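You operate a simulated robot arm through the tools that you are given. There is no shell and no other tool. Be economical: measure what you need, move in short steps, check, and stop when the job is done.

The job below is to be done with a simulated two-armed robot. You get a single attempt, and the scene is never put back.

TASK
Pick up the order card that says "GJV-275F" with one hand, pass it to the other hand and put it on the top of the outfeed rollers.
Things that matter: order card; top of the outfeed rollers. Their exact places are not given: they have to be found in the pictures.

Only the result counts: the job must be done as asked and must still hold three seconds after the hand-in. Knocking over, shifting, dropping, spilling or breaking anything else fails it.

THE ROBOT
Two 7-joint arms with two-finger parallel grippers on one trunk, on a base that drives. Base frame: it is fixed to the floor where the robot stands at the start and does not move with it; the origin is under the middle of the robot, x ahead of it, y to its left, z up. Units: m, degrees, N and s.
The left shoulder is at the start at [0.05, 0.187, 0.985], the right one opposite. With the tool pointing down near the work surface each hand reaches from about 0.1 to 0.64 m from the robot's upright axis, wherever it stands, measured 20 degrees to its own side. Places, roughly: top of the outfeed rollers [0.9, 2.3, 0.6]. Payload 3.43 kg a hand.
The TCP of each hand is the grasp point between the finger pads, 0.03 m short of the fingertips. In the tool frame z runs along the fingers and y along their closing line. The gripper opens to 0.094 m. The fingers are 0.028 m wide and 0.01 m thick; the gripper's body (0.05 by 0.096 m) begins 0.055 m behind the TCP.
Orientation is that of the tool frame in the base frame, as [roll, pitch, yaw] about the fixed x, y, z axes, in that order (R = Rz(yaw) Ry(pitch) Rx(roll)). With the fingers straight down and closing along the base's y, the tool's x points along the base's -x, its y along +y and its z along -z.

THE INTERFACE
- The arms move only by the tool arm_command. It takes "left_deltas", "right_deltas" or both (then of equal length, played together; a hand with none holds still); each is a list of rows, each a list of 7 numbers: the shift along the base's x, y, z in m, then the turn, a rotation vector about the base's x, y, z in degrees, then the finger opening in m, from 0 to 0.094. In form: [[x, y, z, wx, wy, wz, grip], ...]. A call has 1 to 10 rows; each row is the pose to reach, as a shift and turn from the pose commanded when the call began. A row lasts 0.2 s, in which the tool goes at most 0.05 m and 8.6 degrees; a call with a longer step from one row to the next is refused whole, and so is a gripper value outside its range. A pose out of reach is approached as far as the arm can. The call stops where the force on the tool passes 40 N (or 10 N more than at its start, if that is more) or the arm is blocked; 0.2 s more then pass. Each finger travels about 0.153 m/s and halts on what it meets, pressing with about 34 N; the grip force reading is that of the motor and also rises with nothing between the fingers. The clock runs only during rows and for 0.2 s after the last one: add rows that repeat a pose to give the fingers time. It gives the time, the measured TCP pose, the force on the tool (base axes), the opening and the grip force at its end, in the units of the frame above (readings bear some noise), with the torque about the TCP (base axes, N m) and any sound that the robot's microphone picked up.
- Cameras (640 x 400 px; columns grow to the right, rows downward): "scene" is now at [0.1368, -0.0271, 1.1338]; the picture's right is [-0.32, -0.95, 0.00], its down [-0.65, 0.22, -0.72] and it looks along [0.68, -0.23, -0.69] (base axes); focal length 286 px, centre (320, 200). "left" rides on the left gripper at [0.076, -0.014, -0.102] in its tool frame; the picture's right is [0.18, 0.98, 0.00], its down [-0.75, 0.14, -0.64] and it looks along [-0.63, 0.12, 0.77] (tool axes); focal length 243 px, centre (320, 200). "right" rides on the right gripper at [0.076, 0.014, -0.103] in its tool frame; the picture's right is [-0.18, 0.98, 0.00], its down [-0.75, -0.14, -0.64] and it looks along [-0.63, -0.12, 0.77] (tool axes); focal length 243 px, centre (320, 200).
- grab_frame(camera): a new picture of that camera. No time passes.
- slide_trunk(by): slides the trunk up (or, below 0, down) by that many m; the arms and the scene camera ride with it, the base frame stays. It gives what a move gives, with no picture.
- drive_base(legs): drives the robot by 1 to 6 legs, each [ahead, left, turn to the left] in m, m and degrees, along the robot's own axes; the way and the turn of a leg run together, so that a leg with both is an arc; at most 1.5 m and 180 degrees a leg. The arms and the cameras ride along, it lands a little off, and it stops where it bumps. It gives what a move gives.
- head_to(pan, tilt): turns the head with the scene camera to pan (to the left, within 80 degrees either way) and tilt (down, from -29 to 69), counted from straight ahead of the robot. It gives what a move gives.
- measure_at(camera, pixels): there is no depth. For up to 12 entries [column, row, z] of the newest picture of that camera ("zoom" is the newest enlarged one), the place [x, y] in the base frame at which the ray of that pixel passes the height z, good to about 0.002 m. No time passes.
- zoom(camera, box): a new picture of the part [left, top, right, bottom] of that camera's present view, enlarged. No time passes.
- hand_in(): hands the job in; it is judged then, once.

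Work in short steps. Measure before you move; look again where a grasp or a placing could have gone wrong, and mend it. You have 80 turns and 62 pictures in all, those below and enlarged ones among them. Open the grippers and draw the arms clear of the work before you hand the job in, unless the task says otherwise; then end with one line.

The tools are called after "Call:" as a command line: name --argument value ..., lists and objects as JSON in quotes. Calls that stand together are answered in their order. arm_command: Moves the arms, as the interface text tells. Its arguments: {"type":"object","properties":{"left_deltas":{"type":"array","items":{"type":"array","items":{"type":"number"}}},"right_deltas":{"type":"array","items":{"type":"array","items":{"type":"number"}}}},"required":[]} The other tools are called the same way: slide_trunk (by) slides the trunk up or down; drive_base (legs) drives the base; head_to (pan, tilt) turns the head that bears the scene camera; grab_frame (camera) takes a picture; measure_at (camera, pixels) gives the place at which the rays of pixels pass given heights; zoom (camera, box) takes an enlarged picture of a part of a camera's view; hand_in () hands the job in.

At the start:

```text
clock: 0.0
left_position: [0.4609, 0.0683, 0.88]
left_orientation: [-180.0, 0.0, -180.0]
left_force: [-0.3, 0.8, -0.4]
left_moment: [-0.02, 0.04, 0.03]
left_gripper_width: 0.0941
left_gripper_force: 0.1
right_position: [0.4009, -0.2365, 0.8503]
right_orientation: [-179.9, -0.1, 180.0]
right_force: [-0.2, -0.4, 0.3]
right_moment: [-0.02, 0.0, -0.01]
right_gripper_width: 0.0936
right_gripper_force: 0.2
trunk travel left (down, up): [-0.2, 0.232]
robot x, y, heading: [-0.0031, -0.0013, 0.0]
head pan, tilt: [-18.9, 43.7]
```

scene: 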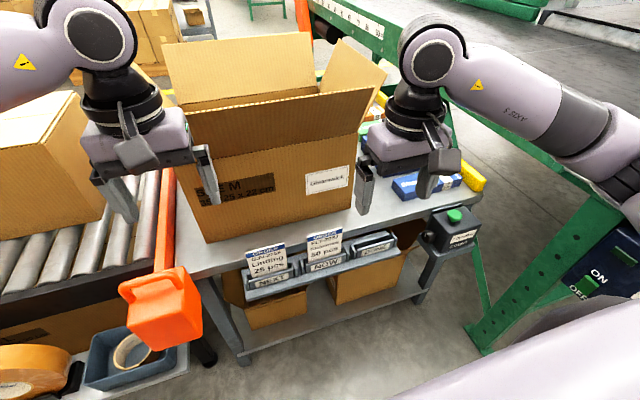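
right: 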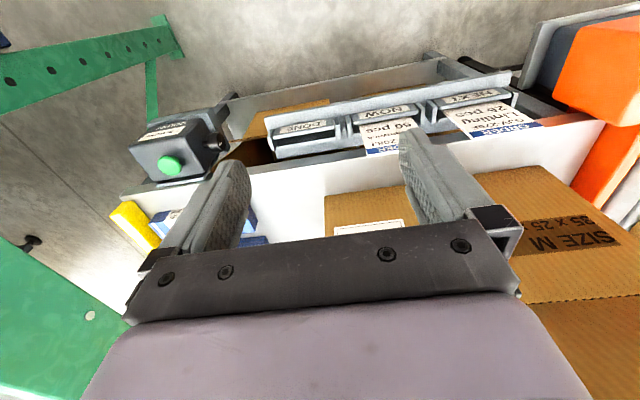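
left: 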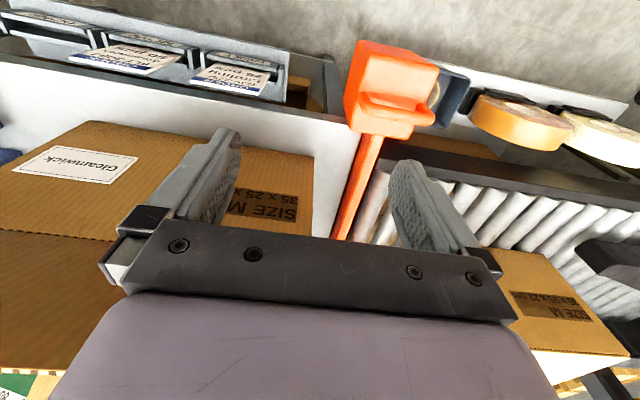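

The two cards stand in slots near pixels (268,262) and (325,247) in the scene. I zoom there to read them.

Call:
zoom --camera "scene" --box '[220, 210, 420, 335]'

Call:
zoom --camera "right" --box '[260, 60, 560, 200]'

```text
3.20 times, centred on (320, 272) of scene
```

zoom: 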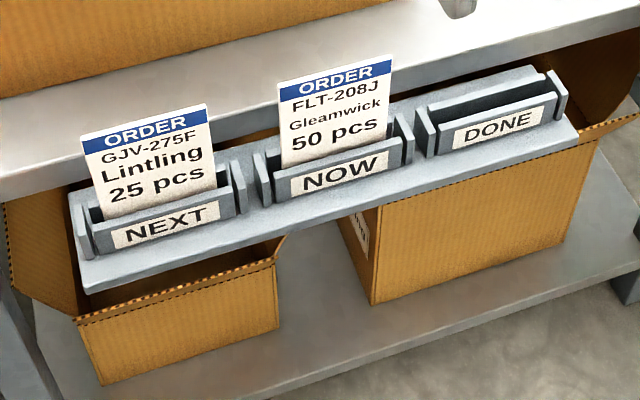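

```text
2.13 times, centred on (410, 130) of right
```

zoom: 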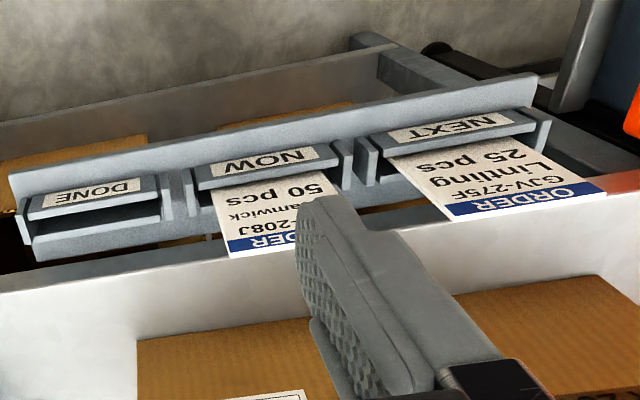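

The wanted card is in the NEXT slot. I zoom with the left camera to triangulate its top corners.

Call:
zoom --camera "left" --box '[80, 10, 400, 210]'

Call:
measure_at --camera "scene" --pixels '[[245.6, 252.6, 0.6], [245.6, 252.6, 0.7], [284.7, 242.3, 0.6], [284.7, 242.3, 0.7], [252.5, 278.5, 0.6], [252.5, 278.5, 0.7], [288, 268, 0.6], [288, 268, 0.7]]'

Call:
measure_at --camera "right" --pixels '[[472.6, 139.5, 0.6], [472.6, 139.5, 0.7], [543.8, 125.6, 0.6], [543.8, 125.6, 0.7]]'

```text
2.00 times, centred on (240, 110) of left
```

zoom: 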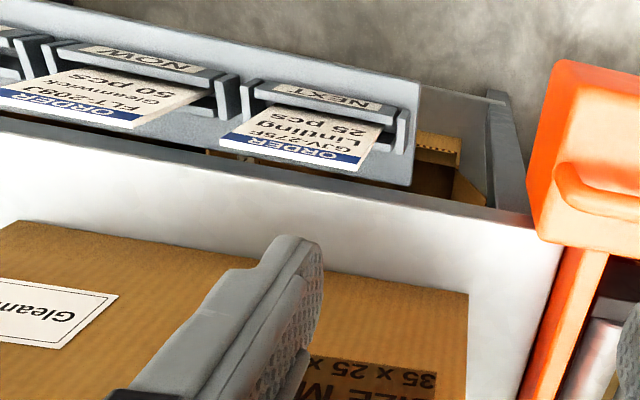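

```text
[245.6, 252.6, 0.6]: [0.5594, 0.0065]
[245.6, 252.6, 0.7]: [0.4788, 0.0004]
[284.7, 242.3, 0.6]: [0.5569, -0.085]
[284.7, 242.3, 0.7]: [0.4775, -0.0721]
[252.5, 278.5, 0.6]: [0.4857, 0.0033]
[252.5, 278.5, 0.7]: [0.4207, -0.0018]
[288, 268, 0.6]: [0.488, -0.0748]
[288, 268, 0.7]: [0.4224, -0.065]
```

```text
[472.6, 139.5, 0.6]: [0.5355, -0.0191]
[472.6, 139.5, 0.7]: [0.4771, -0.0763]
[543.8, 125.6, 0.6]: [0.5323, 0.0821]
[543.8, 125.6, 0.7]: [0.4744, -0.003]
```

The card's top edge triangulates to about z 0.695, x 0.48, y −0.073..0.0. I now check the clearance behind it (table edge, carton) and the card's lean.

Call:
zoom --camera "scene" --box '[170, 180, 350, 292]'

Call:
measure_at --camera "left" --pixels '[[189.5, 78, 0.6], [189.5, 78, 0.7], [258, 94.5, 0.6], [258, 94.5, 0.7], [343, 123, 0.6], [343, 123, 0.7], [314, 157, 0.6], [314, 157, 0.7]]'

```text
3.56 times, centred on (260, 236) of scene
```

zoom: 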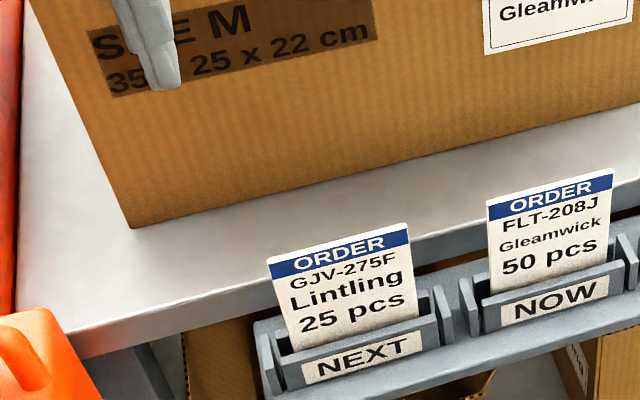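

```text
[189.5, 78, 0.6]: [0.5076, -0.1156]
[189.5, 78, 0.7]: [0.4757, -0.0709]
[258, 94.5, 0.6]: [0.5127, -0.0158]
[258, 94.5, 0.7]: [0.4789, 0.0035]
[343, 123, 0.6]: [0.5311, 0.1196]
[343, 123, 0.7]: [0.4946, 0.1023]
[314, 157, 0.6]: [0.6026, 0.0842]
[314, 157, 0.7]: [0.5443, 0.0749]
```

Now I intersect with the scene rays for the table corner (~(188,274)) and carton corner (~(207,244)), plus card text and the front edge behind the card.

Call:
measure_at --camera "scene" --pixels '[[188.3, 273.4, 0.6], [188.3, 273.4, 0.7], [191.1, 280.4, 0.6], [191.1, 280.4, 0.7], [207.1, 243.9, 0.6], [207.1, 243.9, 0.7], [254.3, 274.5, 0.6], [254.3, 274.5, 0.7]]'

Call:
zoom --camera "left" --box '[180, 35, 360, 147]'

```text
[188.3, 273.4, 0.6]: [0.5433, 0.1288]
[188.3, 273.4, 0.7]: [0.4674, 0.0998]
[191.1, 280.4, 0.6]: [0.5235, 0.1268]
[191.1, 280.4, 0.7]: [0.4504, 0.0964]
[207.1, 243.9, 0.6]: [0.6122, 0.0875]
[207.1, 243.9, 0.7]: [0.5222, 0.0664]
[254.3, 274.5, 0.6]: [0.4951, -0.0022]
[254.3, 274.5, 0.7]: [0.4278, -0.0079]
```

```text
3.56 times, centred on (270, 91) of left
```

zoom: 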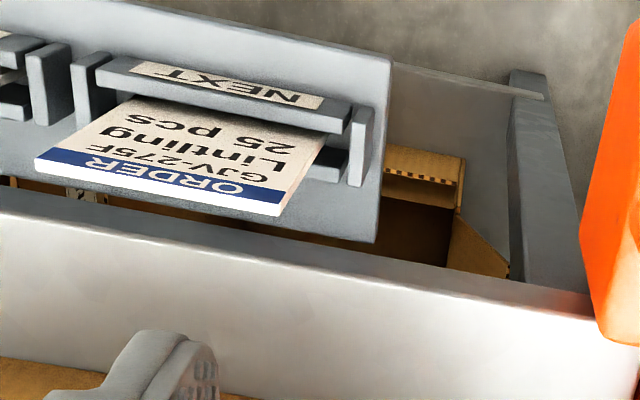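

Table top comes out at z≈0.625 with its edge at x≈0.525; carton front x≈0.585. I triangulate the "25 pcs" text for the card's lean and look at the carton's front flap.

Call:
measure_at --camera "scene" --pixels '[[283.6, 269.2, 0.6], [283.6, 269.2, 0.7], [255.2, 272.8, 0.6], [255.2, 272.8, 0.7]]'

Call:
measure_at --camera "left" --pixels '[[215.4, 67.1, 0.6], [215.4, 67.1, 0.7], [262.5, 75, 0.6], [262.5, 75, 0.7]]'

Call:
zoom --camera "scene" --box '[80, 20, 480, 270]'

```text
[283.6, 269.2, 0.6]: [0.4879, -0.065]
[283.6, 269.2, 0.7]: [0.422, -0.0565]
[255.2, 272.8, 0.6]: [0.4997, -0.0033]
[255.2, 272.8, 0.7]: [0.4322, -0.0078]
```

```text
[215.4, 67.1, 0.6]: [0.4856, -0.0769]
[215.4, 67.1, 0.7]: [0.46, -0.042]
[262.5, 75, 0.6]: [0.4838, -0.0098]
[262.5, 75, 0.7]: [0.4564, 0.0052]
```

```text
1.60 times, centred on (280, 145) of scene
```

zoom: 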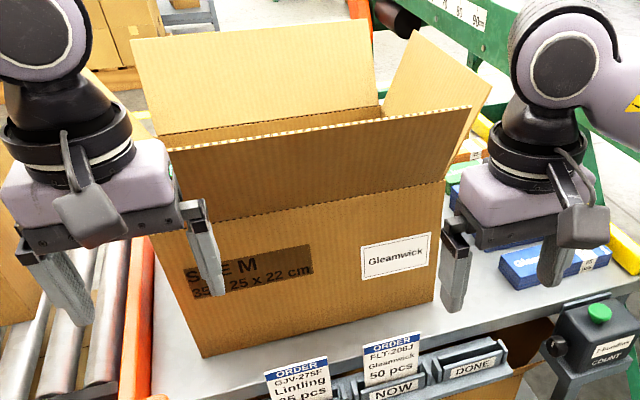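

The carton's front flap leans toward the robot. I measure how far it leans, using the known 0.35 m width.

Call:
measure_at --camera "scene" --pixels '[[183, 114, 0.85], [183, 114, 0.95], [373.7, 85.6, 0.85], [373.7, 85.6, 0.95], [358, 132.5, 0.85], [358, 132.5, 0.8], [353, 207.5, 0.625], [207.1, 243.9, 0.625], [142, 318, 0.7], [142, 318, 0.8], [165, 180, 0.65], [158, 265, 0.65]]'

Call:
head_to --pan -8 --tilt 30

Call:
grab_frame --camera "scene"

```text
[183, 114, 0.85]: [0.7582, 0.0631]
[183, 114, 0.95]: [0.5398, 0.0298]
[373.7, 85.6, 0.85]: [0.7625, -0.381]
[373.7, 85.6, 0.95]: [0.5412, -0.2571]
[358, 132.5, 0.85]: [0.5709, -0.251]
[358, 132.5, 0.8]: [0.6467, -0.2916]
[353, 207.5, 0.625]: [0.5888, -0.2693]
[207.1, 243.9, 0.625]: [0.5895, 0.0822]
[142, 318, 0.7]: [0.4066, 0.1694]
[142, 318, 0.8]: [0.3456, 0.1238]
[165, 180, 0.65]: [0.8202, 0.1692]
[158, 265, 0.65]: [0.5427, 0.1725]
```

```text
clock: 0.8
left_position: [0.4609, 0.0708, 0.8793]
left_orientation: [180.0, 0.1, -180.0]
left_force: [0.3, -0.2, 1.3]
left_moment: [0.01, -0.03, 0.0]
left_gripper_width: 0.0938
left_gripper_force: 0.2
right_position: [0.4008, -0.2359, 0.849]
right_orientation: [-179.9, 0.0, 179.9]
right_force: [-1.0, 0.3, -0.7]
right_moment: [-0.01, -0.03, -0.03]
right_gripper_width: 0.0938
right_gripper_force: 0.1
trunk travel left (down, up): [-0.2, 0.232]
robot x, y, heading: [0.0008, -0.0037, -0.3]
head pan, tilt: [-8.0, 30.0]
```

```text
52 pictures are left
```

scene: 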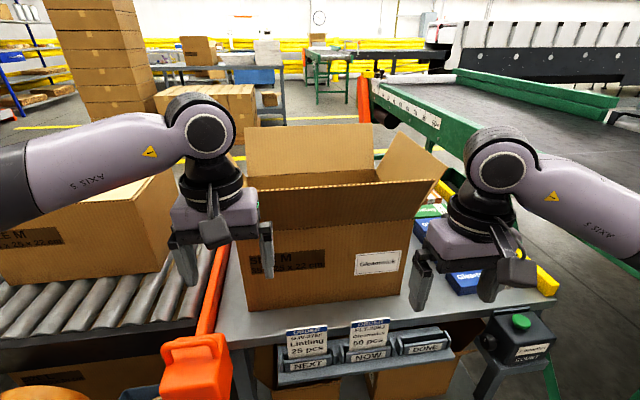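

The carton and its flap (top ≈x 0.63) clear a vertical hand at x 0.48. I rotate the right hand toward yaw +90 (closing along x) while moving the left hand out of the way.

Call:
arm_command --right_deltas '[[0, 0, 0, 0, 0, 8, 0.06], [0, 0, 0, 0, 0, 16, 0.06], [0, 0.01, 0, 0, 0, 24, 0.06], [0, 0.02, 0, 0, 0, 32, 0.06], [0, 0.04, 0, 0, 0, 40, 0.06], [0, 0.06, 0, 0, 0, 48, 0.06], [0, 0.08, 0, 0, 0, 56, 0.06], [0, 0.1, 0, 0, 0, 64, 0.06], [0, 0.11, 0, 0, 0, 72, 0.06], [0, 0.12, 0, 0, 0, 80, 0.06]]' --left_deltas '[[-0.01, 0.02, 0, 0, 0, 0, 0.094], [-0.02, 0.04, 0, 0, 0, 0, 0.094], [-0.03, 0.06, 0, 0, 0, 0, 0.094], [-0.04, 0.08, 0, 0, 0, 0, 0.094], [-0.05, 0.1, 0, 0, 0, 0, 0.094], [-0.06, 0.12, 0, 0, 0, 0, 0.094], [-0.06, 0.14, 0, 0, 0, 0, 0.094], [-0.06, 0.16, 0, 0, 0, 0, 0.094], [-0.06, 0.18, 0, 0, 0, 0, 0.094], [-0.06, 0.18, 0, 0, 0, 0, 0.094]]'

```text
clock: 3.0
left_position: [0.4004, 0.2509, 0.8817]
left_orientation: [-180.0, 0.0, -179.9]
left_force: [0.5, -0.1, 0.5]
left_moment: [0.01, 0.05, -0.02]
left_gripper_width: 0.0942
left_gripper_force: 0.1
right_position: [0.4021, -0.1377, 0.8505]
right_orientation: [180.0, 0.0, -115.8]
right_force: [-1.0, -0.3, 0.2]
right_moment: [-0.01, 0.0, 0.0]
right_gripper_width: 0.0602
right_gripper_force: 0.0
right hand out of reach, approached as far as the arm can: row 9, 10
trunk travel left (down, up): [-0.2, 0.232]
robot x, y, heading: [-0.0003, 0.0, 0.1]
head pan, tilt: [-8.0, 30.0]
```

The wrist stops at about 64°. I'll try the other direction (−90), turning back first.

Call:
arm_command --right_deltas '[[0, 0, 0, 0, 0, -8, 0.06], [0, 0, 0, 0, 0, -16, 0.06], [0, 0, 0, 0, 0, -24, 0.06], [0, 0, 0, 0, 0, -32, 0.06], [0, 0, 0, 0, 0, -40, 0.06], [0, 0, 0, 0, 0, -48, 0.06], [0, 0, 0, 0, 0, -56, 0.06], [0, 0, 0, 0, 0, -64, 0.06], [0, 0, 0, 0, 0, -72, 0.06], [0, 0, 0, 0, 0, -80, 0.06]]'

Call:
arm_command --right_deltas '[[0, 0, 0, 0, 0, -8, 0.06], [0, 0, 0, 0, 0, -16, 0.06], [0, 0, 0, 0, 0, -24, 0.06], [0, 0, 0, 0, 0, -32, 0.06], [0, 0, 0, 0, 0, -40, 0.06], [0, 0, 0, 0, 0, -48, 0.06], [0, 0, 0, 0, 0, -56, 0.06], [0, 0, 0, 0, 0, -64, 0.06], [0, 0, 0, 0, 0, -72, 0.06], [0, 0, 0, 0, 0, -80, 0.06]]'

```text
clock: 5.2
left_position: [0.4004, 0.2499, 0.8805]
left_orientation: [-180.0, 0.0, -180.0]
left_force: [0.1, -1.1, 0.2]
left_moment: [0.02, -0.02, -0.02]
left_gripper_width: 0.094
left_gripper_force: 0.1
right_position: [0.4031, -0.1377, 0.8522]
right_orientation: [179.9, 0.0, 163.8]
right_force: [-0.1, -0.1, 0.1]
right_moment: [-0.01, -0.02, 0.01]
right_gripper_width: 0.0602
right_gripper_force: 0.0
trunk travel left (down, up): [-0.2, 0.232]
robot x, y, heading: [-0.0018, -0.0022, 0.1]
head pan, tilt: [-8.0, 30.0]
```

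```text
clock: 7.4
left_position: [0.3984, 0.2512, 0.8813]
left_orientation: [180.0, 0.1, -179.9]
left_force: [-0.4, 0.6, -0.7]
left_moment: [0.01, 0.0, -0.01]
left_gripper_width: 0.0942
left_gripper_force: 0.1
right_position: [0.4022, -0.1365, 0.8513]
right_orientation: [179.9, 0.0, 83.9]
right_force: [-0.5, -0.2, 0.2]
right_moment: [0.02, 0.03, 0.02]
right_gripper_width: 0.0601
right_gripper_force: 0.0
trunk travel left (down, up): [-0.2, 0.232]
robot x, y, heading: [-0.0002, -0.0013, 0.1]
head pan, tilt: [-8.0, 30.0]
```

Yaw 84 reached. I correct to 90 and move above the card.

Call:
arm_command --right_deltas '[[0.02, 0.03, 0, 0, 0, 6, 0.06], [0.05, 0.065, -0.02, 0, 0, 6, 0.06], [0.077, 0.1, -0.05, 0, 0, 6, 0.06], [0.077, 0.1, -0.06, 0, 0, 6, 0.06], [0.077, 0.1, -0.06, 0, 0, 6, 0.06]]'

Call:
grab_frame --camera "right"

Call:
head_to --pan -10 --tilt 45

Call:
grab_frame --camera "scene"

```text
refused: row 2 steps farther than a row can; nothing moved
```

```text
51 pictures are left
```

right: 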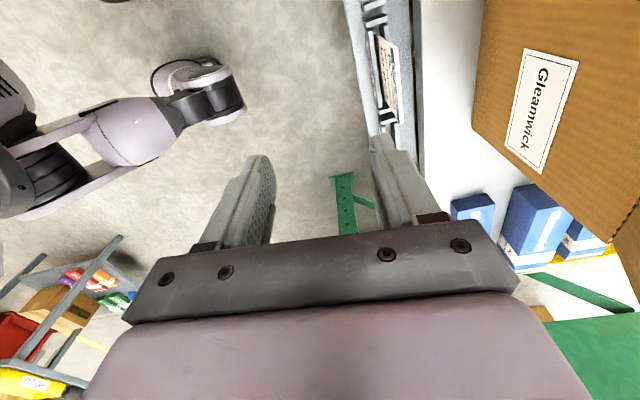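

```text
clock: 8.1
left_position: [0.3998, 0.2508, 0.881]
left_orientation: [-180.0, 0.0, 179.9]
left_force: [-0.8, -0.9, -0.1]
left_moment: [0.04, 0.03, 0.0]
left_gripper_width: 0.0938
left_gripper_force: 0.1
right_position: [0.4022, -0.1388, 0.8517]
right_orientation: [180.0, -0.1, 84.1]
right_force: [0.3, -0.3, 0.0]
right_moment: [0.02, -0.04, 0.01]
right_gripper_width: 0.0601
right_gripper_force: 0.1
trunk travel left (down, up): [-0.2, 0.232]
robot x, y, heading: [-0.0004, 0.0037, 0.2]
head pan, tilt: [-10.0, 45.0]
```

```text
50 pictures are left
```

scene: 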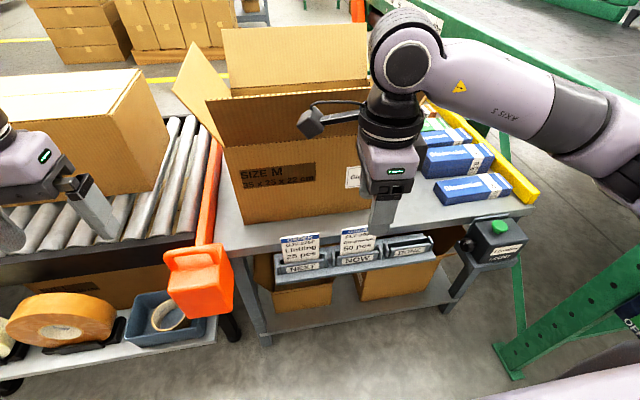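

The step was too long; I resend it with shorter rows.

Call:
arm_command --right_deltas '[[0.015, 0.025, 0, 0, 0, 6, 0.06], [0.035, 0.05, -0.01, 0, 0, 6, 0.06], [0.055, 0.075, -0.03, 0, 0, 6, 0.06], [0.077, 0.1, -0.05, 0, 0, 6, 0.06], [0.077, 0.102, -0.07, 0, 0, 6, 0.06], [0.077, 0.102, -0.07, 0, 0, 6, 0.06]]'

Call:
grab_frame --camera "right"

Call:
grab_frame --camera "scene"

```text
clock: 9.5
left_position: [0.3997, 0.2514, 0.881]
left_orientation: [-180.0, 0.0, -180.0]
left_force: [-0.8, 0.1, 0.2]
left_moment: [0.01, 0.01, 0.0]
left_gripper_width: 0.0942
left_gripper_force: 0.1
right_position: [0.4781, -0.0331, 0.7808]
right_orientation: [-180.0, 0.0, 90.0]
right_force: [-0.4, -0.5, 0.2]
right_moment: [-0.01, -0.05, 0.03]
right_gripper_width: 0.0601
right_gripper_force: 0.1
trunk travel left (down, up): [-0.2, 0.232]
robot x, y, heading: [-0.0002, -0.0024, -0.1]
head pan, tilt: [-10.0, 45.0]
```

```text
49 pictures are left
```

right: 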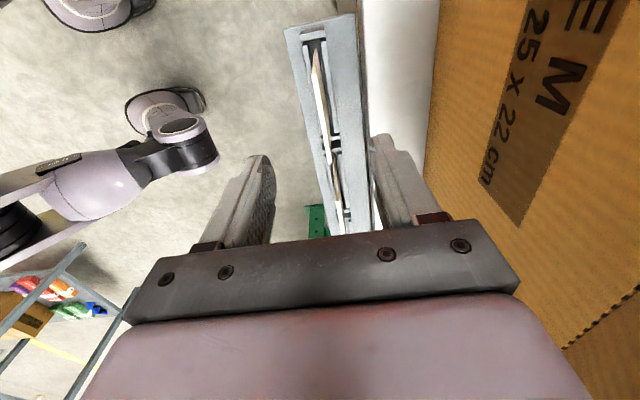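

```text
48 pictures are left
```

scene: 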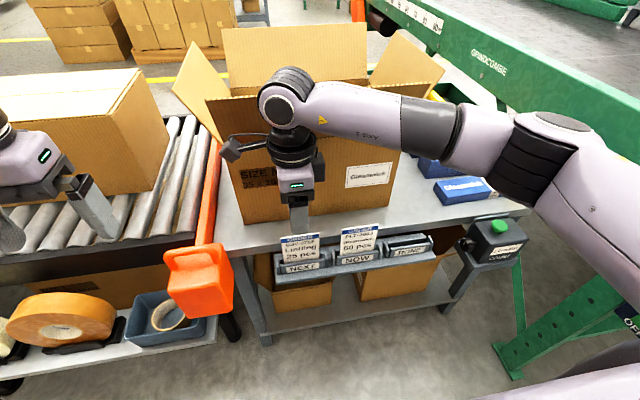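

Zooming on the card edge between the fingers to measure its x at z≈0.695.

Call:
zoom --camera "right" --box '[240, 0, 440, 250]'

Call:
zoom --camera "scene" --box '[240, 170, 400, 290]'

```text
1.60 times, centred on (340, 125) of right
```

zoom: 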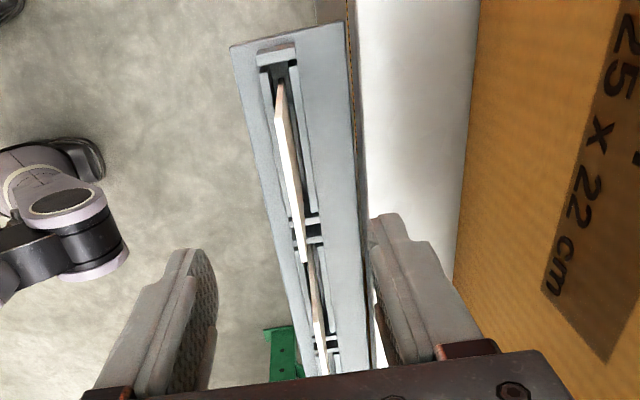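

```text
3.33 times, centred on (320, 230) of scene
```

zoom: 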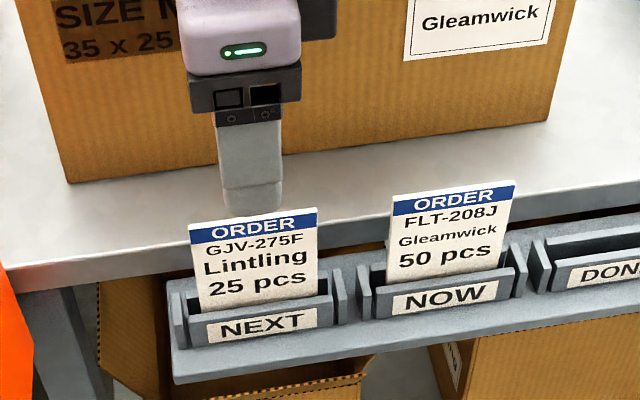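

Call:
measure_at --camera "right" --pixels '[[314.4, 68, 0.695], [329.4, 162, 0.695], [314.4, 68, 0.685], [329.4, 162, 0.685]]'

Call:
measure_at --camera "zoom" --pixels '[[188, 226, 0.695], [316, 208, 0.695], [252, 217, 0.69]]'

```text
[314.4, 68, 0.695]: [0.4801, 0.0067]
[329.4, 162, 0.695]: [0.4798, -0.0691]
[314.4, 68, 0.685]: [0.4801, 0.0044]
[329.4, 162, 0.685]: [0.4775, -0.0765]
```

```text
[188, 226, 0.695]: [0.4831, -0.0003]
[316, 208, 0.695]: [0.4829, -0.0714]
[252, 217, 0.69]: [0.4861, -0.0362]
```

Card top is at x≈0.480, y≈−0.036, centred between the fingers. I descend to TCP z≈0.68 with fingers still open.

Call:
arm_command --right_deltas '[[0.001, -0.003, -0.03, 0, 0, 0, 0.06], [0.001, -0.003, -0.06, 0, 0, 0, 0.06], [0.001, -0.003, -0.085, 0, 0, 0, 0.06], [0.001, -0.003, -0.1, 0, 0, 0, 0.06], [0.001, -0.003, -0.1, 0, 0, 0, 0.06]]'

Call:
zoom --camera "scene" --box '[240, 170, 400, 290]'

Call:
zoom --camera "right" --box '[200, 0, 440, 240]'

```text
clock: 10.7
left_position: [0.3996, 0.2507, 0.881]
left_orientation: [179.9, 0.0, 180.0]
left_force: [-0.2, -0.2, -0.8]
left_moment: [0.04, 0.0, 0.01]
left_gripper_width: 0.0941
left_gripper_force: 0.2
right_position: [0.4806, -0.0393, 0.6826]
right_orientation: [-180.0, 0.1, 90.0]
right_force: [0.1, 0.0, -0.2]
right_moment: [0.03, -0.02, 0.01]
right_gripper_width: 0.06
right_gripper_force: 0.0
trunk travel left (down, up): [-0.2, 0.232]
robot x, y, heading: [-0.0028, -0.0017, 0.1]
head pan, tilt: [-10.0, 45.0]
```

```text
3.33 times, centred on (320, 230) of scene
```

zoom: 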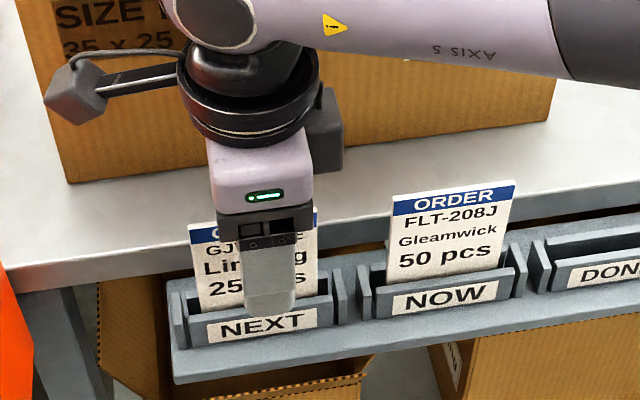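

```text
1.67 times, centred on (320, 120) of right
```

zoom: 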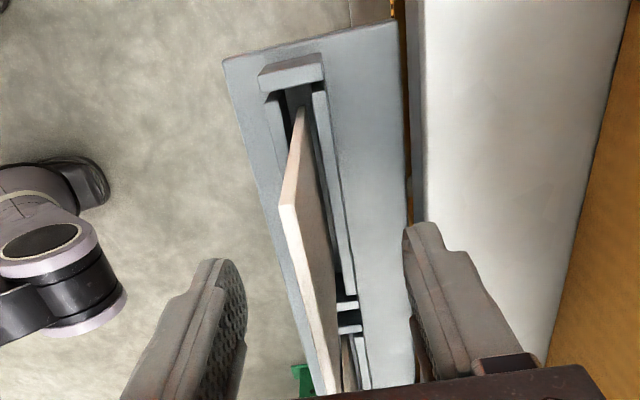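

The card lies between the fingers; I close slowly.

Call:
arm_command --right_deltas '[[0, 0, 0, 0, 0, 0, 0.04], [0, 0, 0, 0, 0, 0, 0.025], [0, 0, 0, 0, 0, 0, 0.015], [0, 0, 0, 0, 0, 0, 0.008], [0, 0, 0, 0, 0, 0, 0.0], [0, 0, 0, 0, 0, 0, 0.0], [0, 0, 0, 0, 0, 0, 0.0]]'

Call:
zoom --camera "scene" --box '[240, 170, 400, 290]'

```text
clock: 12.3
left_position: [0.4001, 0.2501, 0.8819]
left_orientation: [-180.0, 0.0, -180.0]
left_force: [0.1, 0.1, -0.6]
left_moment: [0.01, -0.01, 0.03]
left_gripper_width: 0.0938
left_gripper_force: 0.0
right_position: [0.4814, -0.0397, 0.6831]
right_orientation: [180.0, -0.1, 89.9]
right_force: [1.0, 0.1, -0.7]
right_moment: [0.0, 0.0, 0.01]
right_gripper_width: 0.0069
right_gripper_force: 34.1
trunk travel left (down, up): [-0.2, 0.232]
robot x, y, heading: [-0.0036, 0.003, -0.1]
head pan, tilt: [-10.0, 45.0]
```

```text
3.33 times, centred on (320, 230) of scene
```

zoom: 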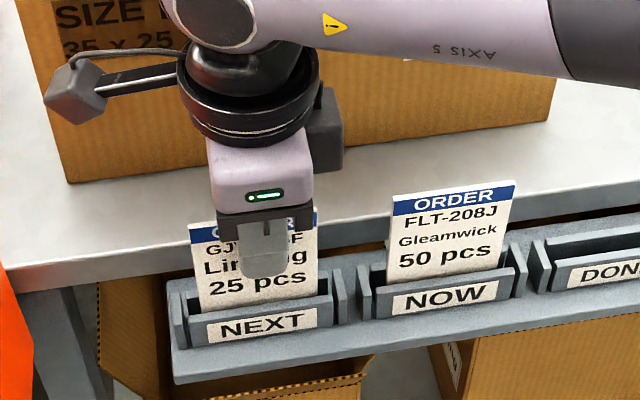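

Gripped with 34 N, 7 mm thick. I lift straight up slowly.

Call:
arm_command --right_deltas '[[0, 0, 0.02, 0, 0, 0, 0], [0, 0, 0.045, 0, 0, 0, 0], [0, 0, 0.07, 0, 0, 0, 0], [0, 0, 0.1, 0, 0, 0, 0], [0, 0, 0.14, 0, 0, 0, 0], [-0.02, 0, 0.18, 0, 0, 0, 0], [-0.05, 0, 0.22, 0, 0, 0, 0], [-0.08, 0, 0.25, 0, 0, 0, 0], [-0.1, 0, 0.27, 0, 0, 0, 0], [-0.1, 0, 0.27, 0, 0, 0, 0]]'

Call:
grab_frame --camera "scene"

```text
clock: 14.5
left_position: [0.4003, 0.2504, 0.8799]
left_orientation: [179.9, 0.0, 179.9]
left_force: [0.5, -0.3, -0.3]
left_moment: [-0.03, 0.01, 0.02]
left_gripper_width: 0.0939
left_gripper_force: 0.0
right_position: [0.3801, -0.0394, 0.9506]
right_orientation: [-180.0, 0.0, 90.0]
right_force: [-0.9, 0.3, -0.1]
right_moment: [-0.02, 0.01, 0.02]
right_gripper_width: 0.0068
right_gripper_force: 34.3
trunk travel left (down, up): [-0.2, 0.232]
robot x, y, heading: [-0.0004, 0.0043, 0.1]
head pan, tilt: [-10.0, 45.0]
```

```text
42 pictures are left
```

scene: 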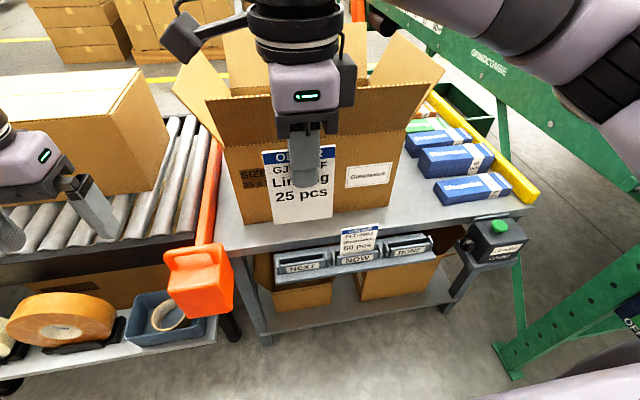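

The card is held well. I now turn the left hand: first yaw +86 at a place clear of everything (y≈0.30), meanwhile measuring the card's bottom.

Call:
measure_at --camera "scene" --pixels '[[274, 222, 0.85], [274, 222, 0.88], [332, 219, 0.85], [332, 219, 0.88], [264, 152, 0.96], [264, 152, 0.98], [335, 146, 0.96], [335, 146, 0.98]]'

Call:
arm_command --left_deltas '[[0, 0.01, 0.01, 0, 0, 8.5, 0.06], [0, 0.02, 0.02, 0, 0, 17, 0.06], [0, 0.03, 0.03, 0, 0, 25.5, 0.06], [0, 0.04, 0.04, 0, 0, 34, 0.06], [0, 0.05, 0.05, 0, 0, 42.5, 0.06], [0, 0.05, 0.05, 0, 0, 51, 0.06], [0, 0.05, 0.05, 0, 0, 59.5, 0.06], [0, 0.05, 0.05, 0, 0, 68, 0.06], [0, 0.05, 0.05, 0, 0, 76.5, 0.06], [0, 0.05, 0.05, 0, 0, 85, 0.06]]'

```text
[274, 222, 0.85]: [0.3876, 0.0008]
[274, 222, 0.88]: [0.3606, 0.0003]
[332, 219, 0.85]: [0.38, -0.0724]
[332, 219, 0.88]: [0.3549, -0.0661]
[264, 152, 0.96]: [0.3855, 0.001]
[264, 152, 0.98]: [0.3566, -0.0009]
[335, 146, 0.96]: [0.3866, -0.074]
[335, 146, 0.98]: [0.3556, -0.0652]
```

```text
clock: 16.7
left_position: [0.4002, 0.2999, 0.9314]
left_orientation: [-179.9, 0.0, -94.8]
left_force: [-0.1, 0.5, -0.2]
left_moment: [0.01, -0.01, -0.02]
left_gripper_width: 0.0605
left_gripper_force: 0.1
right_position: [0.3798, -0.0389, 0.9506]
right_orientation: [180.0, 0.0, 90.0]
right_force: [1.0, 0.0, -0.8]
right_moment: [-0.02, 0.02, 0.05]
right_gripper_width: 0.0067
right_gripper_force: 34.2
trunk travel left (down, up): [-0.2, 0.232]
robot x, y, heading: [0.0047, -0.0027, 0.1]
head pan, tilt: [-10.0, 45.0]
```

Yaw works. The card spans z 0.855–0.964, y −0.073..0. Now roll the left hand about x by −85 so its fingers point to −y.

Call:
arm_command --left_deltas '[[0, 0, 0, -8.5, 0, 0, 0.06], [0, 0, 0, -17, 0, 0, 0.06], [0, 0, 0, -25.5, 0, 0, 0.06], [0, 0, 0, -34, 0, 0, 0.06], [0, 0, 0, -42.5, 0, 0, 0.06], [0, 0, 0, -51, 0, 0, 0.06], [0, 0, 0, -59.5, 0, 0, 0.06], [0, 0, 0, -68, 0, 0, 0.06], [0, 0, 0, -76.5, 0, 0, 0.06], [0, 0, 0, -85, 0, 0, 0.06]]'

Call:
grab_frame --camera "scene"

```text
clock: 18.9
left_position: [0.4, 0.2998, 0.9312]
left_orientation: [-134.1, -83.0, -135.9]
left_force: [0.0, 0.9, -0.6]
left_moment: [0.0, 0.04, 0.02]
left_gripper_width: 0.06
left_gripper_force: 0.0
right_position: [0.3803, -0.0388, 0.9506]
right_orientation: [180.0, 0.0, 90.0]
right_force: [0.4, 0.7, -0.2]
right_moment: [0.02, -0.02, -0.02]
right_gripper_width: 0.0067
right_gripper_force: 33.8
trunk travel left (down, up): [-0.2, 0.232]
robot x, y, heading: [0.0011, -0.0003, 0.1]
head pan, tilt: [-10.0, 45.0]
```

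```text
41 pictures are left
```

scene: 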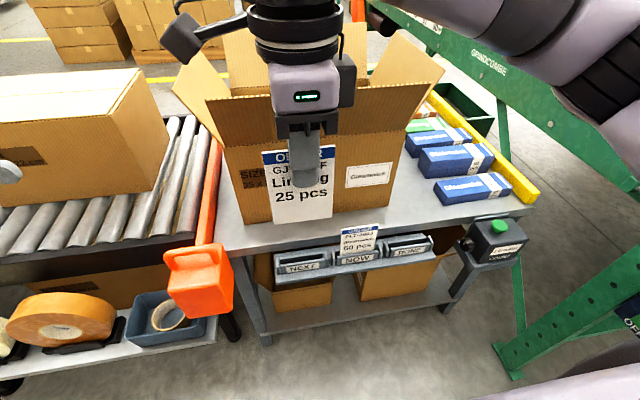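

The left fingers now point to −y. I fix the last 5° and bring the left hand to y≈0.09 at the card's lower part height (z 0.885), short of the card.

Call:
arm_command --left_deltas '[[-0.01, -0.03, -0.02, -5, 5, 0, 0.06], [-0.02, -0.06, -0.046, -5, 5, 0, 0.06], [-0.02, -0.1, -0.046, -5, 5, 0, 0.06], [-0.02, -0.14, -0.046, -5, 5, 0, 0.06], [-0.02, -0.18, -0.046, -5, 5, 0, 0.06], [-0.02, -0.21, -0.046, -5, 5, 0, 0.06], [-0.02, -0.21, -0.046, -5, 5, 0, 0.06]]'

Call:
head_to --pan 10 --tilt 40

Call:
grab_frame --camera "scene"

Call:
grab_frame --camera "left"

```text
clock: 20.5
left_position: [0.3791, 0.0881, 0.8836]
left_orientation: [50.3, -89.9, 39.5]
left_force: [-0.6, 0.3, 0.3]
left_moment: [-0.04, 0.03, 0.0]
left_gripper_width: 0.0602
left_gripper_force: 0.1
right_position: [0.3799, -0.039, 0.9506]
right_orientation: [-180.0, 0.0, 90.0]
right_force: [0.9, -0.6, 0.6]
right_moment: [0.02, -0.03, -0.03]
right_gripper_width: 0.0066
right_gripper_force: 34.3
trunk travel left (down, up): [-0.2, 0.232]
robot x, y, heading: [-0.0001, -0.0018, 0.2]
head pan, tilt: [-10.0, 45.0]
```

```text
clock: 21.4
left_position: [0.3798, 0.0888, 0.8834]
left_orientation: [-120.6, -90.0, -149.5]
left_force: [-0.7, 0.3, 0.1]
left_moment: [0.0, 0.02, 0.02]
left_gripper_width: 0.0599
left_gripper_force: 0.1
right_position: [0.3805, -0.0395, 0.9502]
right_orientation: [-180.0, 0.1, 90.0]
right_force: [-1.0, 0.3, 0.3]
right_moment: [0.02, -0.01, -0.01]
right_gripper_width: 0.0067
right_gripper_force: 34.0
trunk travel left (down, up): [-0.2, 0.232]
robot x, y, heading: [0.0017, -0.0001, -0.0]
head pan, tilt: [10.0, 40.0]
```

```text
40 pictures are left
```

scene: 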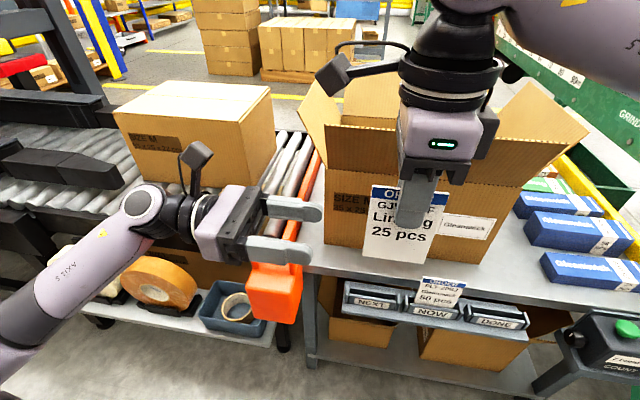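

```text
39 pictures are left
```

left: 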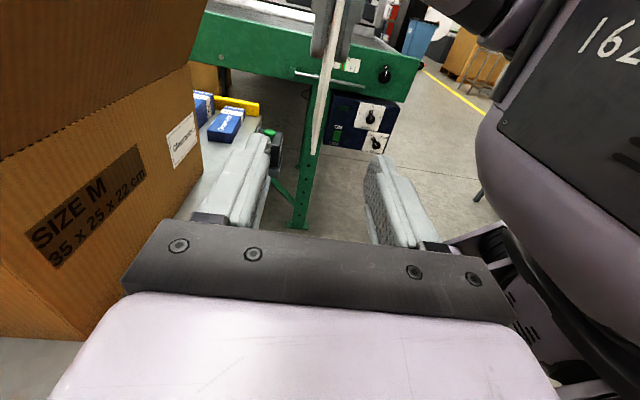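

The card edge lies between the left fingers and the cameras are clear of each other. I slide in to TCP y≈−0.015.

Call:
arm_command --left_deltas '[[0, -0.03, 0.001, 0, 0, 0, 0.06], [0, -0.06, 0.001, 0, 0, 0, 0.06], [0, -0.085, 0.001, 0, 0, 0, 0.06], [0, -0.104, 0.001, 0, 0, 0, 0.06], [0, -0.104, 0.001, 0, 0, 0, 0.06]]'

Call:
grab_frame --camera "scene"

Call:
grab_frame --camera "left"

```text
clock: 22.6
left_position: [0.3794, -0.0144, 0.8857]
left_orientation: [-118.2, -89.9, -151.9]
left_force: [0.9, 0.8, -0.5]
left_moment: [0.02, 0.02, -0.02]
left_gripper_width: 0.0603
left_gripper_force: 0.0
right_position: [0.3794, -0.0389, 0.9515]
right_orientation: [180.0, 0.0, 90.0]
right_force: [0.0, 0.5, 0.0]
right_moment: [0.02, 0.0, 0.01]
right_gripper_width: 0.0068
right_gripper_force: 34.2
trunk travel left (down, up): [-0.2, 0.232]
robot x, y, heading: [-0.0015, -0.0007, 0.1]
head pan, tilt: [10.0, 40.0]
```

```text
38 pictures are left
```

scene: 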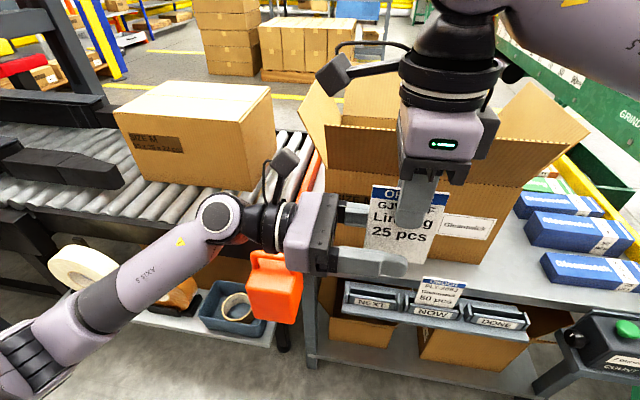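

```text
37 pictures are left
```

left: 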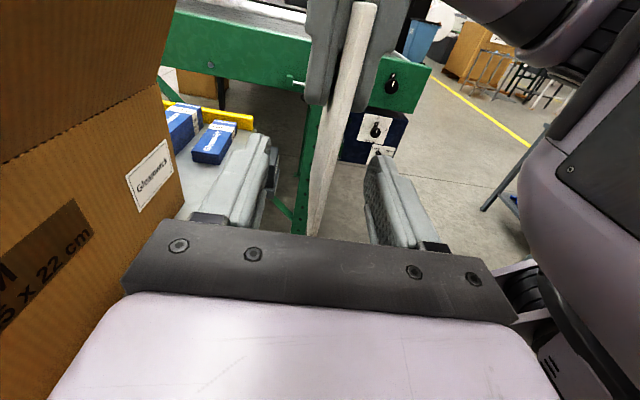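

The card is centred between the left fingers, which sit below the right fingertips. I close the left hand.

Call:
arm_command --left_deltas '[[0, 0, 0, 0, 0, 0, 0.04], [0, 0, 0, 0, 0, 0, 0.025], [0, 0, 0, 0, 0, 0, 0.015], [0, 0, 0, 0, 0, 0, 0.008], [0, 0, 0, 0, 0, 0, 0], [0, 0, 0, 0, 0, 0, 0], [0, 0, 0, 0, 0, 0, 0]]'

Call:
zoom --camera "scene" --box '[260, 120, 500, 300]'

```text
clock: 24.2
left_position: [0.3796, -0.0141, 0.8859]
left_orientation: [-125.1, -90.0, -145.1]
left_force: [0.5, -1.3, 0.5]
left_moment: [-0.01, 0.04, 0.03]
left_gripper_width: 0.0069
left_gripper_force: 34.1
right_position: [0.3791, -0.0388, 0.9509]
right_orientation: [-179.9, 0.0, 90.0]
right_force: [-0.4, 0.5, -0.3]
right_moment: [0.04, 0.0, -0.03]
right_gripper_width: 0.0069
right_gripper_force: 34.0
trunk travel left (down, up): [-0.2, 0.232]
robot x, y, heading: [0.0002, 0.0017, 0.3]
head pan, tilt: [10.0, 40.0]
```

```text
2.22 times, centred on (380, 210) of scene
```

zoom: 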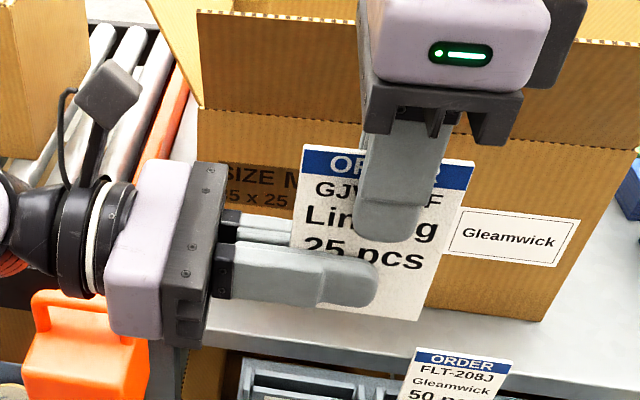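

Both hands hold the card (34 N each, no side force). I open the right hand and draw it straight up.

Call:
arm_command --right_deltas '[[0, 0, 0, 0, 0, 0, 0.02], [0, 0, 0, 0, 0, 0, 0.04], [0, 0, 0, 0, 0, 0, 0.06], [0, 0, 0.03, 0, 0, 0, 0.06], [0, 0, 0.07, 0, 0, 0, 0.06], [0, 0, 0.11, 0, 0, 0, 0.06], [0, -0.04, 0.12, 0, 0, 0, 0.06], [0, -0.08, 0.12, 0, 0, 0, 0.06], [0, -0.12, 0.12, 0, 0, 0, 0.06], [0, -0.16, 0.12, 0, 0, 0, 0.06]]'

Call:
grab_frame --camera "scene"

```text
clock: 26.4
left_position: [0.3801, -0.0136, 0.8856]
left_orientation: [54.9, -90.0, 34.8]
left_force: [-0.1, 0.1, -0.7]
left_moment: [0.01, 0.02, 0.01]
left_gripper_width: 0.0069
left_gripper_force: 34.5
right_position: [0.3828, -0.2007, 1.0693]
right_orientation: [-179.9, 0.0, 90.1]
right_force: [-0.7, 0.6, -0.3]
right_moment: [0.02, 0.01, 0.03]
right_gripper_width: 0.0597
right_gripper_force: 0.1
trunk travel left (down, up): [-0.2, 0.232]
robot x, y, heading: [-0.0027, 0.0013, 0.1]
head pan, tilt: [10.0, 40.0]
```

```text
35 pictures are left
```

scene: 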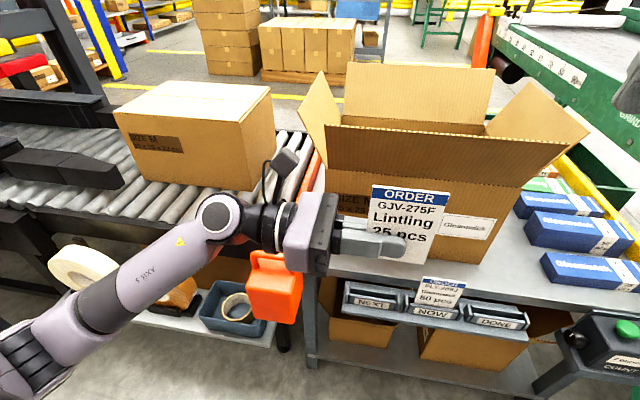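

Handover succeeded. Now I look left to find the outfeed rollers.

Call:
head_to --pan 65 --tilt 15

Call:
grab_frame --camera "scene"

Call:
head_to --pan 35 --tilt 20

Call:
grab_frame --camera "scene"

```text
clock: 27.6
left_position: [0.3784, -0.0145, 0.886]
left_orientation: [-119.8, -89.9, -150.4]
left_force: [-0.3, 0.9, 0.1]
left_moment: [0.0, 0.02, -0.01]
left_gripper_width: 0.0069
left_gripper_force: 33.8
right_position: [0.3825, -0.2012, 1.0702]
right_orientation: [180.0, 0.0, 90.0]
right_force: [0.5, 0.3, 0.4]
right_moment: [-0.03, 0.01, 0.01]
right_gripper_width: 0.0597
right_gripper_force: 0.0
trunk travel left (down, up): [-0.2, 0.232]
robot x, y, heading: [-0.0011, 0.002, -0.1]
head pan, tilt: [65.0, 15.0]
```

```text
34 pictures are left
```

scene: 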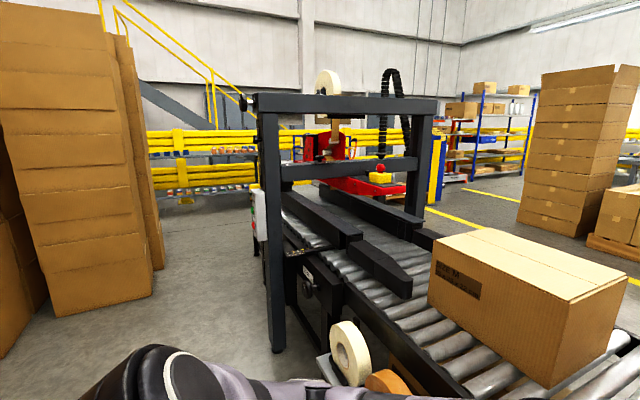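

```text
clock: 28.6
left_position: [0.3799, -0.0138, 0.8846]
left_orientation: [53.9, -89.9, 35.9]
left_force: [0.9, 0.6, -0.5]
left_moment: [0.01, 0.02, 0.0]
left_gripper_width: 0.0068
left_gripper_force: 33.5
right_position: [0.3826, -0.2009, 1.07]
right_orientation: [179.9, 0.0, 90.0]
right_force: [0.1, 0.2, 0.6]
right_moment: [0.0, -0.01, 0.0]
right_gripper_width: 0.0601
right_gripper_force: 0.1
trunk travel left (down, up): [-0.2, 0.232]
robot x, y, heading: [0.0017, 0.0067, 0.2]
head pan, tilt: [35.0, 20.0]
```

```text
33 pictures are left
```

scene: 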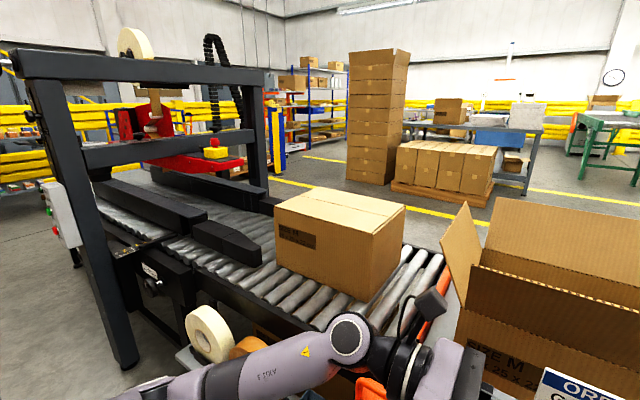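

The outfeed lies beyond the black tape machine. I measure obstacles on the floor (carton stack at left, gantry legs) from a fresh left-facing view.

Call:
head_to --pan 78 --tilt 22

Call:
grab_frame --camera "scene"

```text
clock: 29.6
left_position: [0.3797, -0.0142, 0.8852]
left_orientation: [-122.0, -90.0, -148.3]
left_force: [-0.1, -0.7, -0.3]
left_moment: [-0.01, 0.01, -0.01]
left_gripper_width: 0.0069
left_gripper_force: 33.4
right_position: [0.3825, -0.1996, 1.071]
right_orientation: [180.0, 0.0, 90.0]
right_force: [0.6, 0.2, 0.0]
right_moment: [0.02, -0.02, 0.01]
right_gripper_width: 0.0601
right_gripper_force: 0.2
trunk travel left (down, up): [-0.2, 0.232]
robot x, y, heading: [0.0024, 0.0034, 0.3]
head pan, tilt: [78.0, 22.0]
```

```text
32 pictures are left
```

scene: 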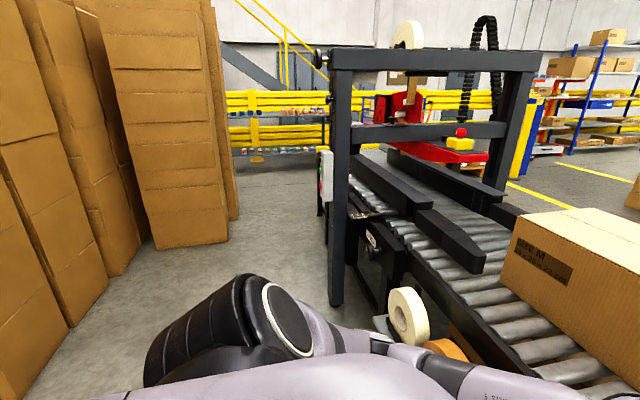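

Call:
measure_at --camera "scene" --pixels '[[335, 305, 0.0], [327, 240, 0.0], [240, 215, 0.0], [157, 250, 0.0], [228, 242, 0.0], [122, 275, 0.0], [72, 327, 0.0], [5, 399, 0.0], [395, 340, 0.4], [365, 155, 0.6], [385, 148, 0.6], [320, 165, 0.0]]'

```text
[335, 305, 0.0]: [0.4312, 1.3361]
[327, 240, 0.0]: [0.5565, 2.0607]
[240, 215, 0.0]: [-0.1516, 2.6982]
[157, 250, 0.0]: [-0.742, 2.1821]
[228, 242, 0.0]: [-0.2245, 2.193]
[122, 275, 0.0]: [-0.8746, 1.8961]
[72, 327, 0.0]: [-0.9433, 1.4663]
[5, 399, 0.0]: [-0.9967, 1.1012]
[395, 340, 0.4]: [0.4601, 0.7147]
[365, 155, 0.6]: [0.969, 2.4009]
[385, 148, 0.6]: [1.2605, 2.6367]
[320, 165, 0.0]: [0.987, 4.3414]
```

The corridor: gantry leg at (0.43,1.34), carton stacks at x<−0.87, and one at x<−0.15 for y>2.18. I pull the right hand in, then back up 0.25 m and drive left 1.5 m.

Call:
arm_command --right_deltas '[[-0.03, -0.01, 0, 0, 0, 0, 0.06], [-0.06, -0.02, 0, 0, 0, 0, 0.06], [-0.09, -0.03, 0, 0, 0, 0, 0.06], [-0.12, -0.04, 0, 0, 0, 0, 0.06]]'

Call:
drive_base --legs '[[-0.25, 0, 0], [0, 1.2, 0]]'

Call:
head_to --pan 50 --tilt 25

Call:
grab_frame --camera "scene"

```text
clock: 30.6
left_position: [0.3796, -0.0148, 0.8858]
left_orientation: [46.7, -89.9, 43.1]
left_force: [-0.8, 0.0, -1.2]
left_moment: [-0.02, 0.01, 0.0]
left_gripper_width: 0.007
left_gripper_force: 34.0
right_position: [0.2622, -0.2375, 1.0731]
right_orientation: [180.0, 0.0, 90.1]
right_force: [0.3, 0.4, 0.3]
right_moment: [-0.01, -0.03, -0.01]
right_gripper_width: 0.0601
right_gripper_force: 0.2
trunk travel left (down, up): [-0.2, 0.232]
robot x, y, heading: [-0.0007, 0.0017, -0.0]
head pan, tilt: [78.0, 22.0]
```

```text
clock: 42.8
left_position: [0.1278, 1.1777, 0.8857]
left_orientation: [55.6, -90.0, 34.6]
left_force: [0.3, 0.2, -0.2]
left_moment: [0.04, -0.02, 0.0]
left_gripper_width: 0.007
left_gripper_force: 34.1
right_position: [0.0101, 0.9526, 1.0724]
right_orientation: [180.0, 0.0, 90.2]
right_force: [-0.6, -0.4, 0.1]
right_moment: [0.04, -0.02, 0.01]
right_gripper_width: 0.0599
right_gripper_force: 0.1
trunk travel left (down, up): [-0.2, 0.232]
robot x, y, heading: [-0.2525, 1.1878, -0.0]
head pan, tilt: [78.0, 22.0]
```

```text
clock: 43.7
left_position: [0.127, 1.1776, 0.8852]
left_orientation: [54.5, -90.0, 35.6]
left_force: [0.4, -0.1, -0.7]
left_moment: [0.04, -0.03, 0.03]
left_gripper_width: 0.007
left_gripper_force: 34.0
right_position: [0.0099, 0.9535, 1.0728]
right_orientation: [-180.0, 0.0, 90.3]
right_force: [-0.6, 0.8, 0.1]
right_moment: [0.0, 0.02, -0.04]
right_gripper_width: 0.0601
right_gripper_force: 0.1
trunk travel left (down, up): [-0.2, 0.232]
robot x, y, heading: [-0.2556, 1.1917, 0.5]
head pan, tilt: [50.0, 25.0]
```

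```text
31 pictures are left
```

scene: 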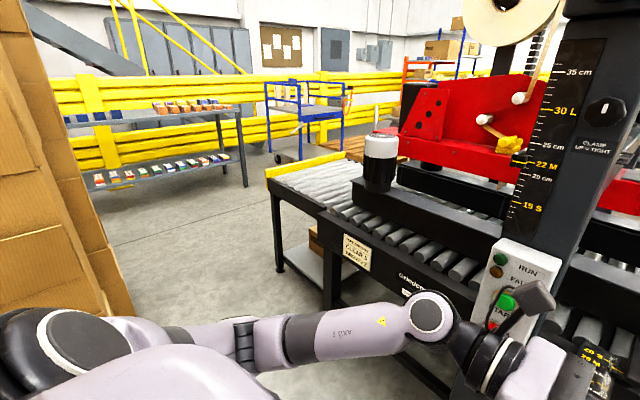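

The outfeed roller section with yellow end-stop is visible at (270–370, 155–200). I measure it and the conveyor's near edge.

Call:
measure_at --camera "scene" --pixels '[[268, 188, 0.6], [340, 155, 0.6], [325, 212, 0.6], [320, 185, 0.6], [355, 175, 0.6], [345, 222, 0.6], [395, 262, 0.6], [360, 185, 0.7], [282, 270, 0.0], [135, 315, 0.0], [95, 205, 0.0], [245, 187, 0.0]]'

Call:
zoom --camera "scene" --box '[240, 120, 480, 280]'

```text
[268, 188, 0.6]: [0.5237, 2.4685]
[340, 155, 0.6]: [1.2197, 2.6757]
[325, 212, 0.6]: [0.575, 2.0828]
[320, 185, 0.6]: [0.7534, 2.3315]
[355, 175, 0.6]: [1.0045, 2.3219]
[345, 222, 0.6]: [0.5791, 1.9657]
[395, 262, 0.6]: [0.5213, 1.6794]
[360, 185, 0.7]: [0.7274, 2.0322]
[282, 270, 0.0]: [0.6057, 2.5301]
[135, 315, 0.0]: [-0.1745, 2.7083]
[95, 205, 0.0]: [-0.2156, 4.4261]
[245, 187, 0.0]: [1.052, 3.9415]
```

```text
2.50 times, centred on (360, 200) of scene
```

zoom: 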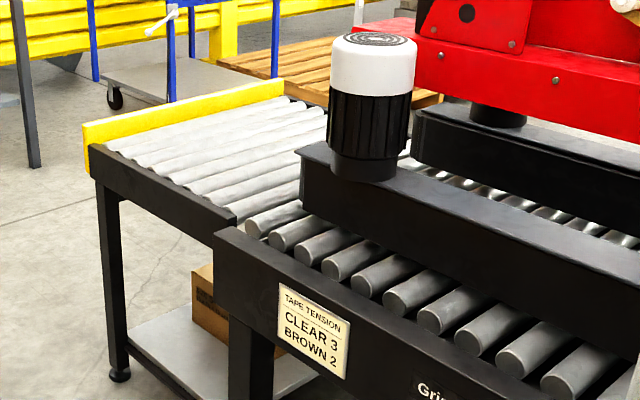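

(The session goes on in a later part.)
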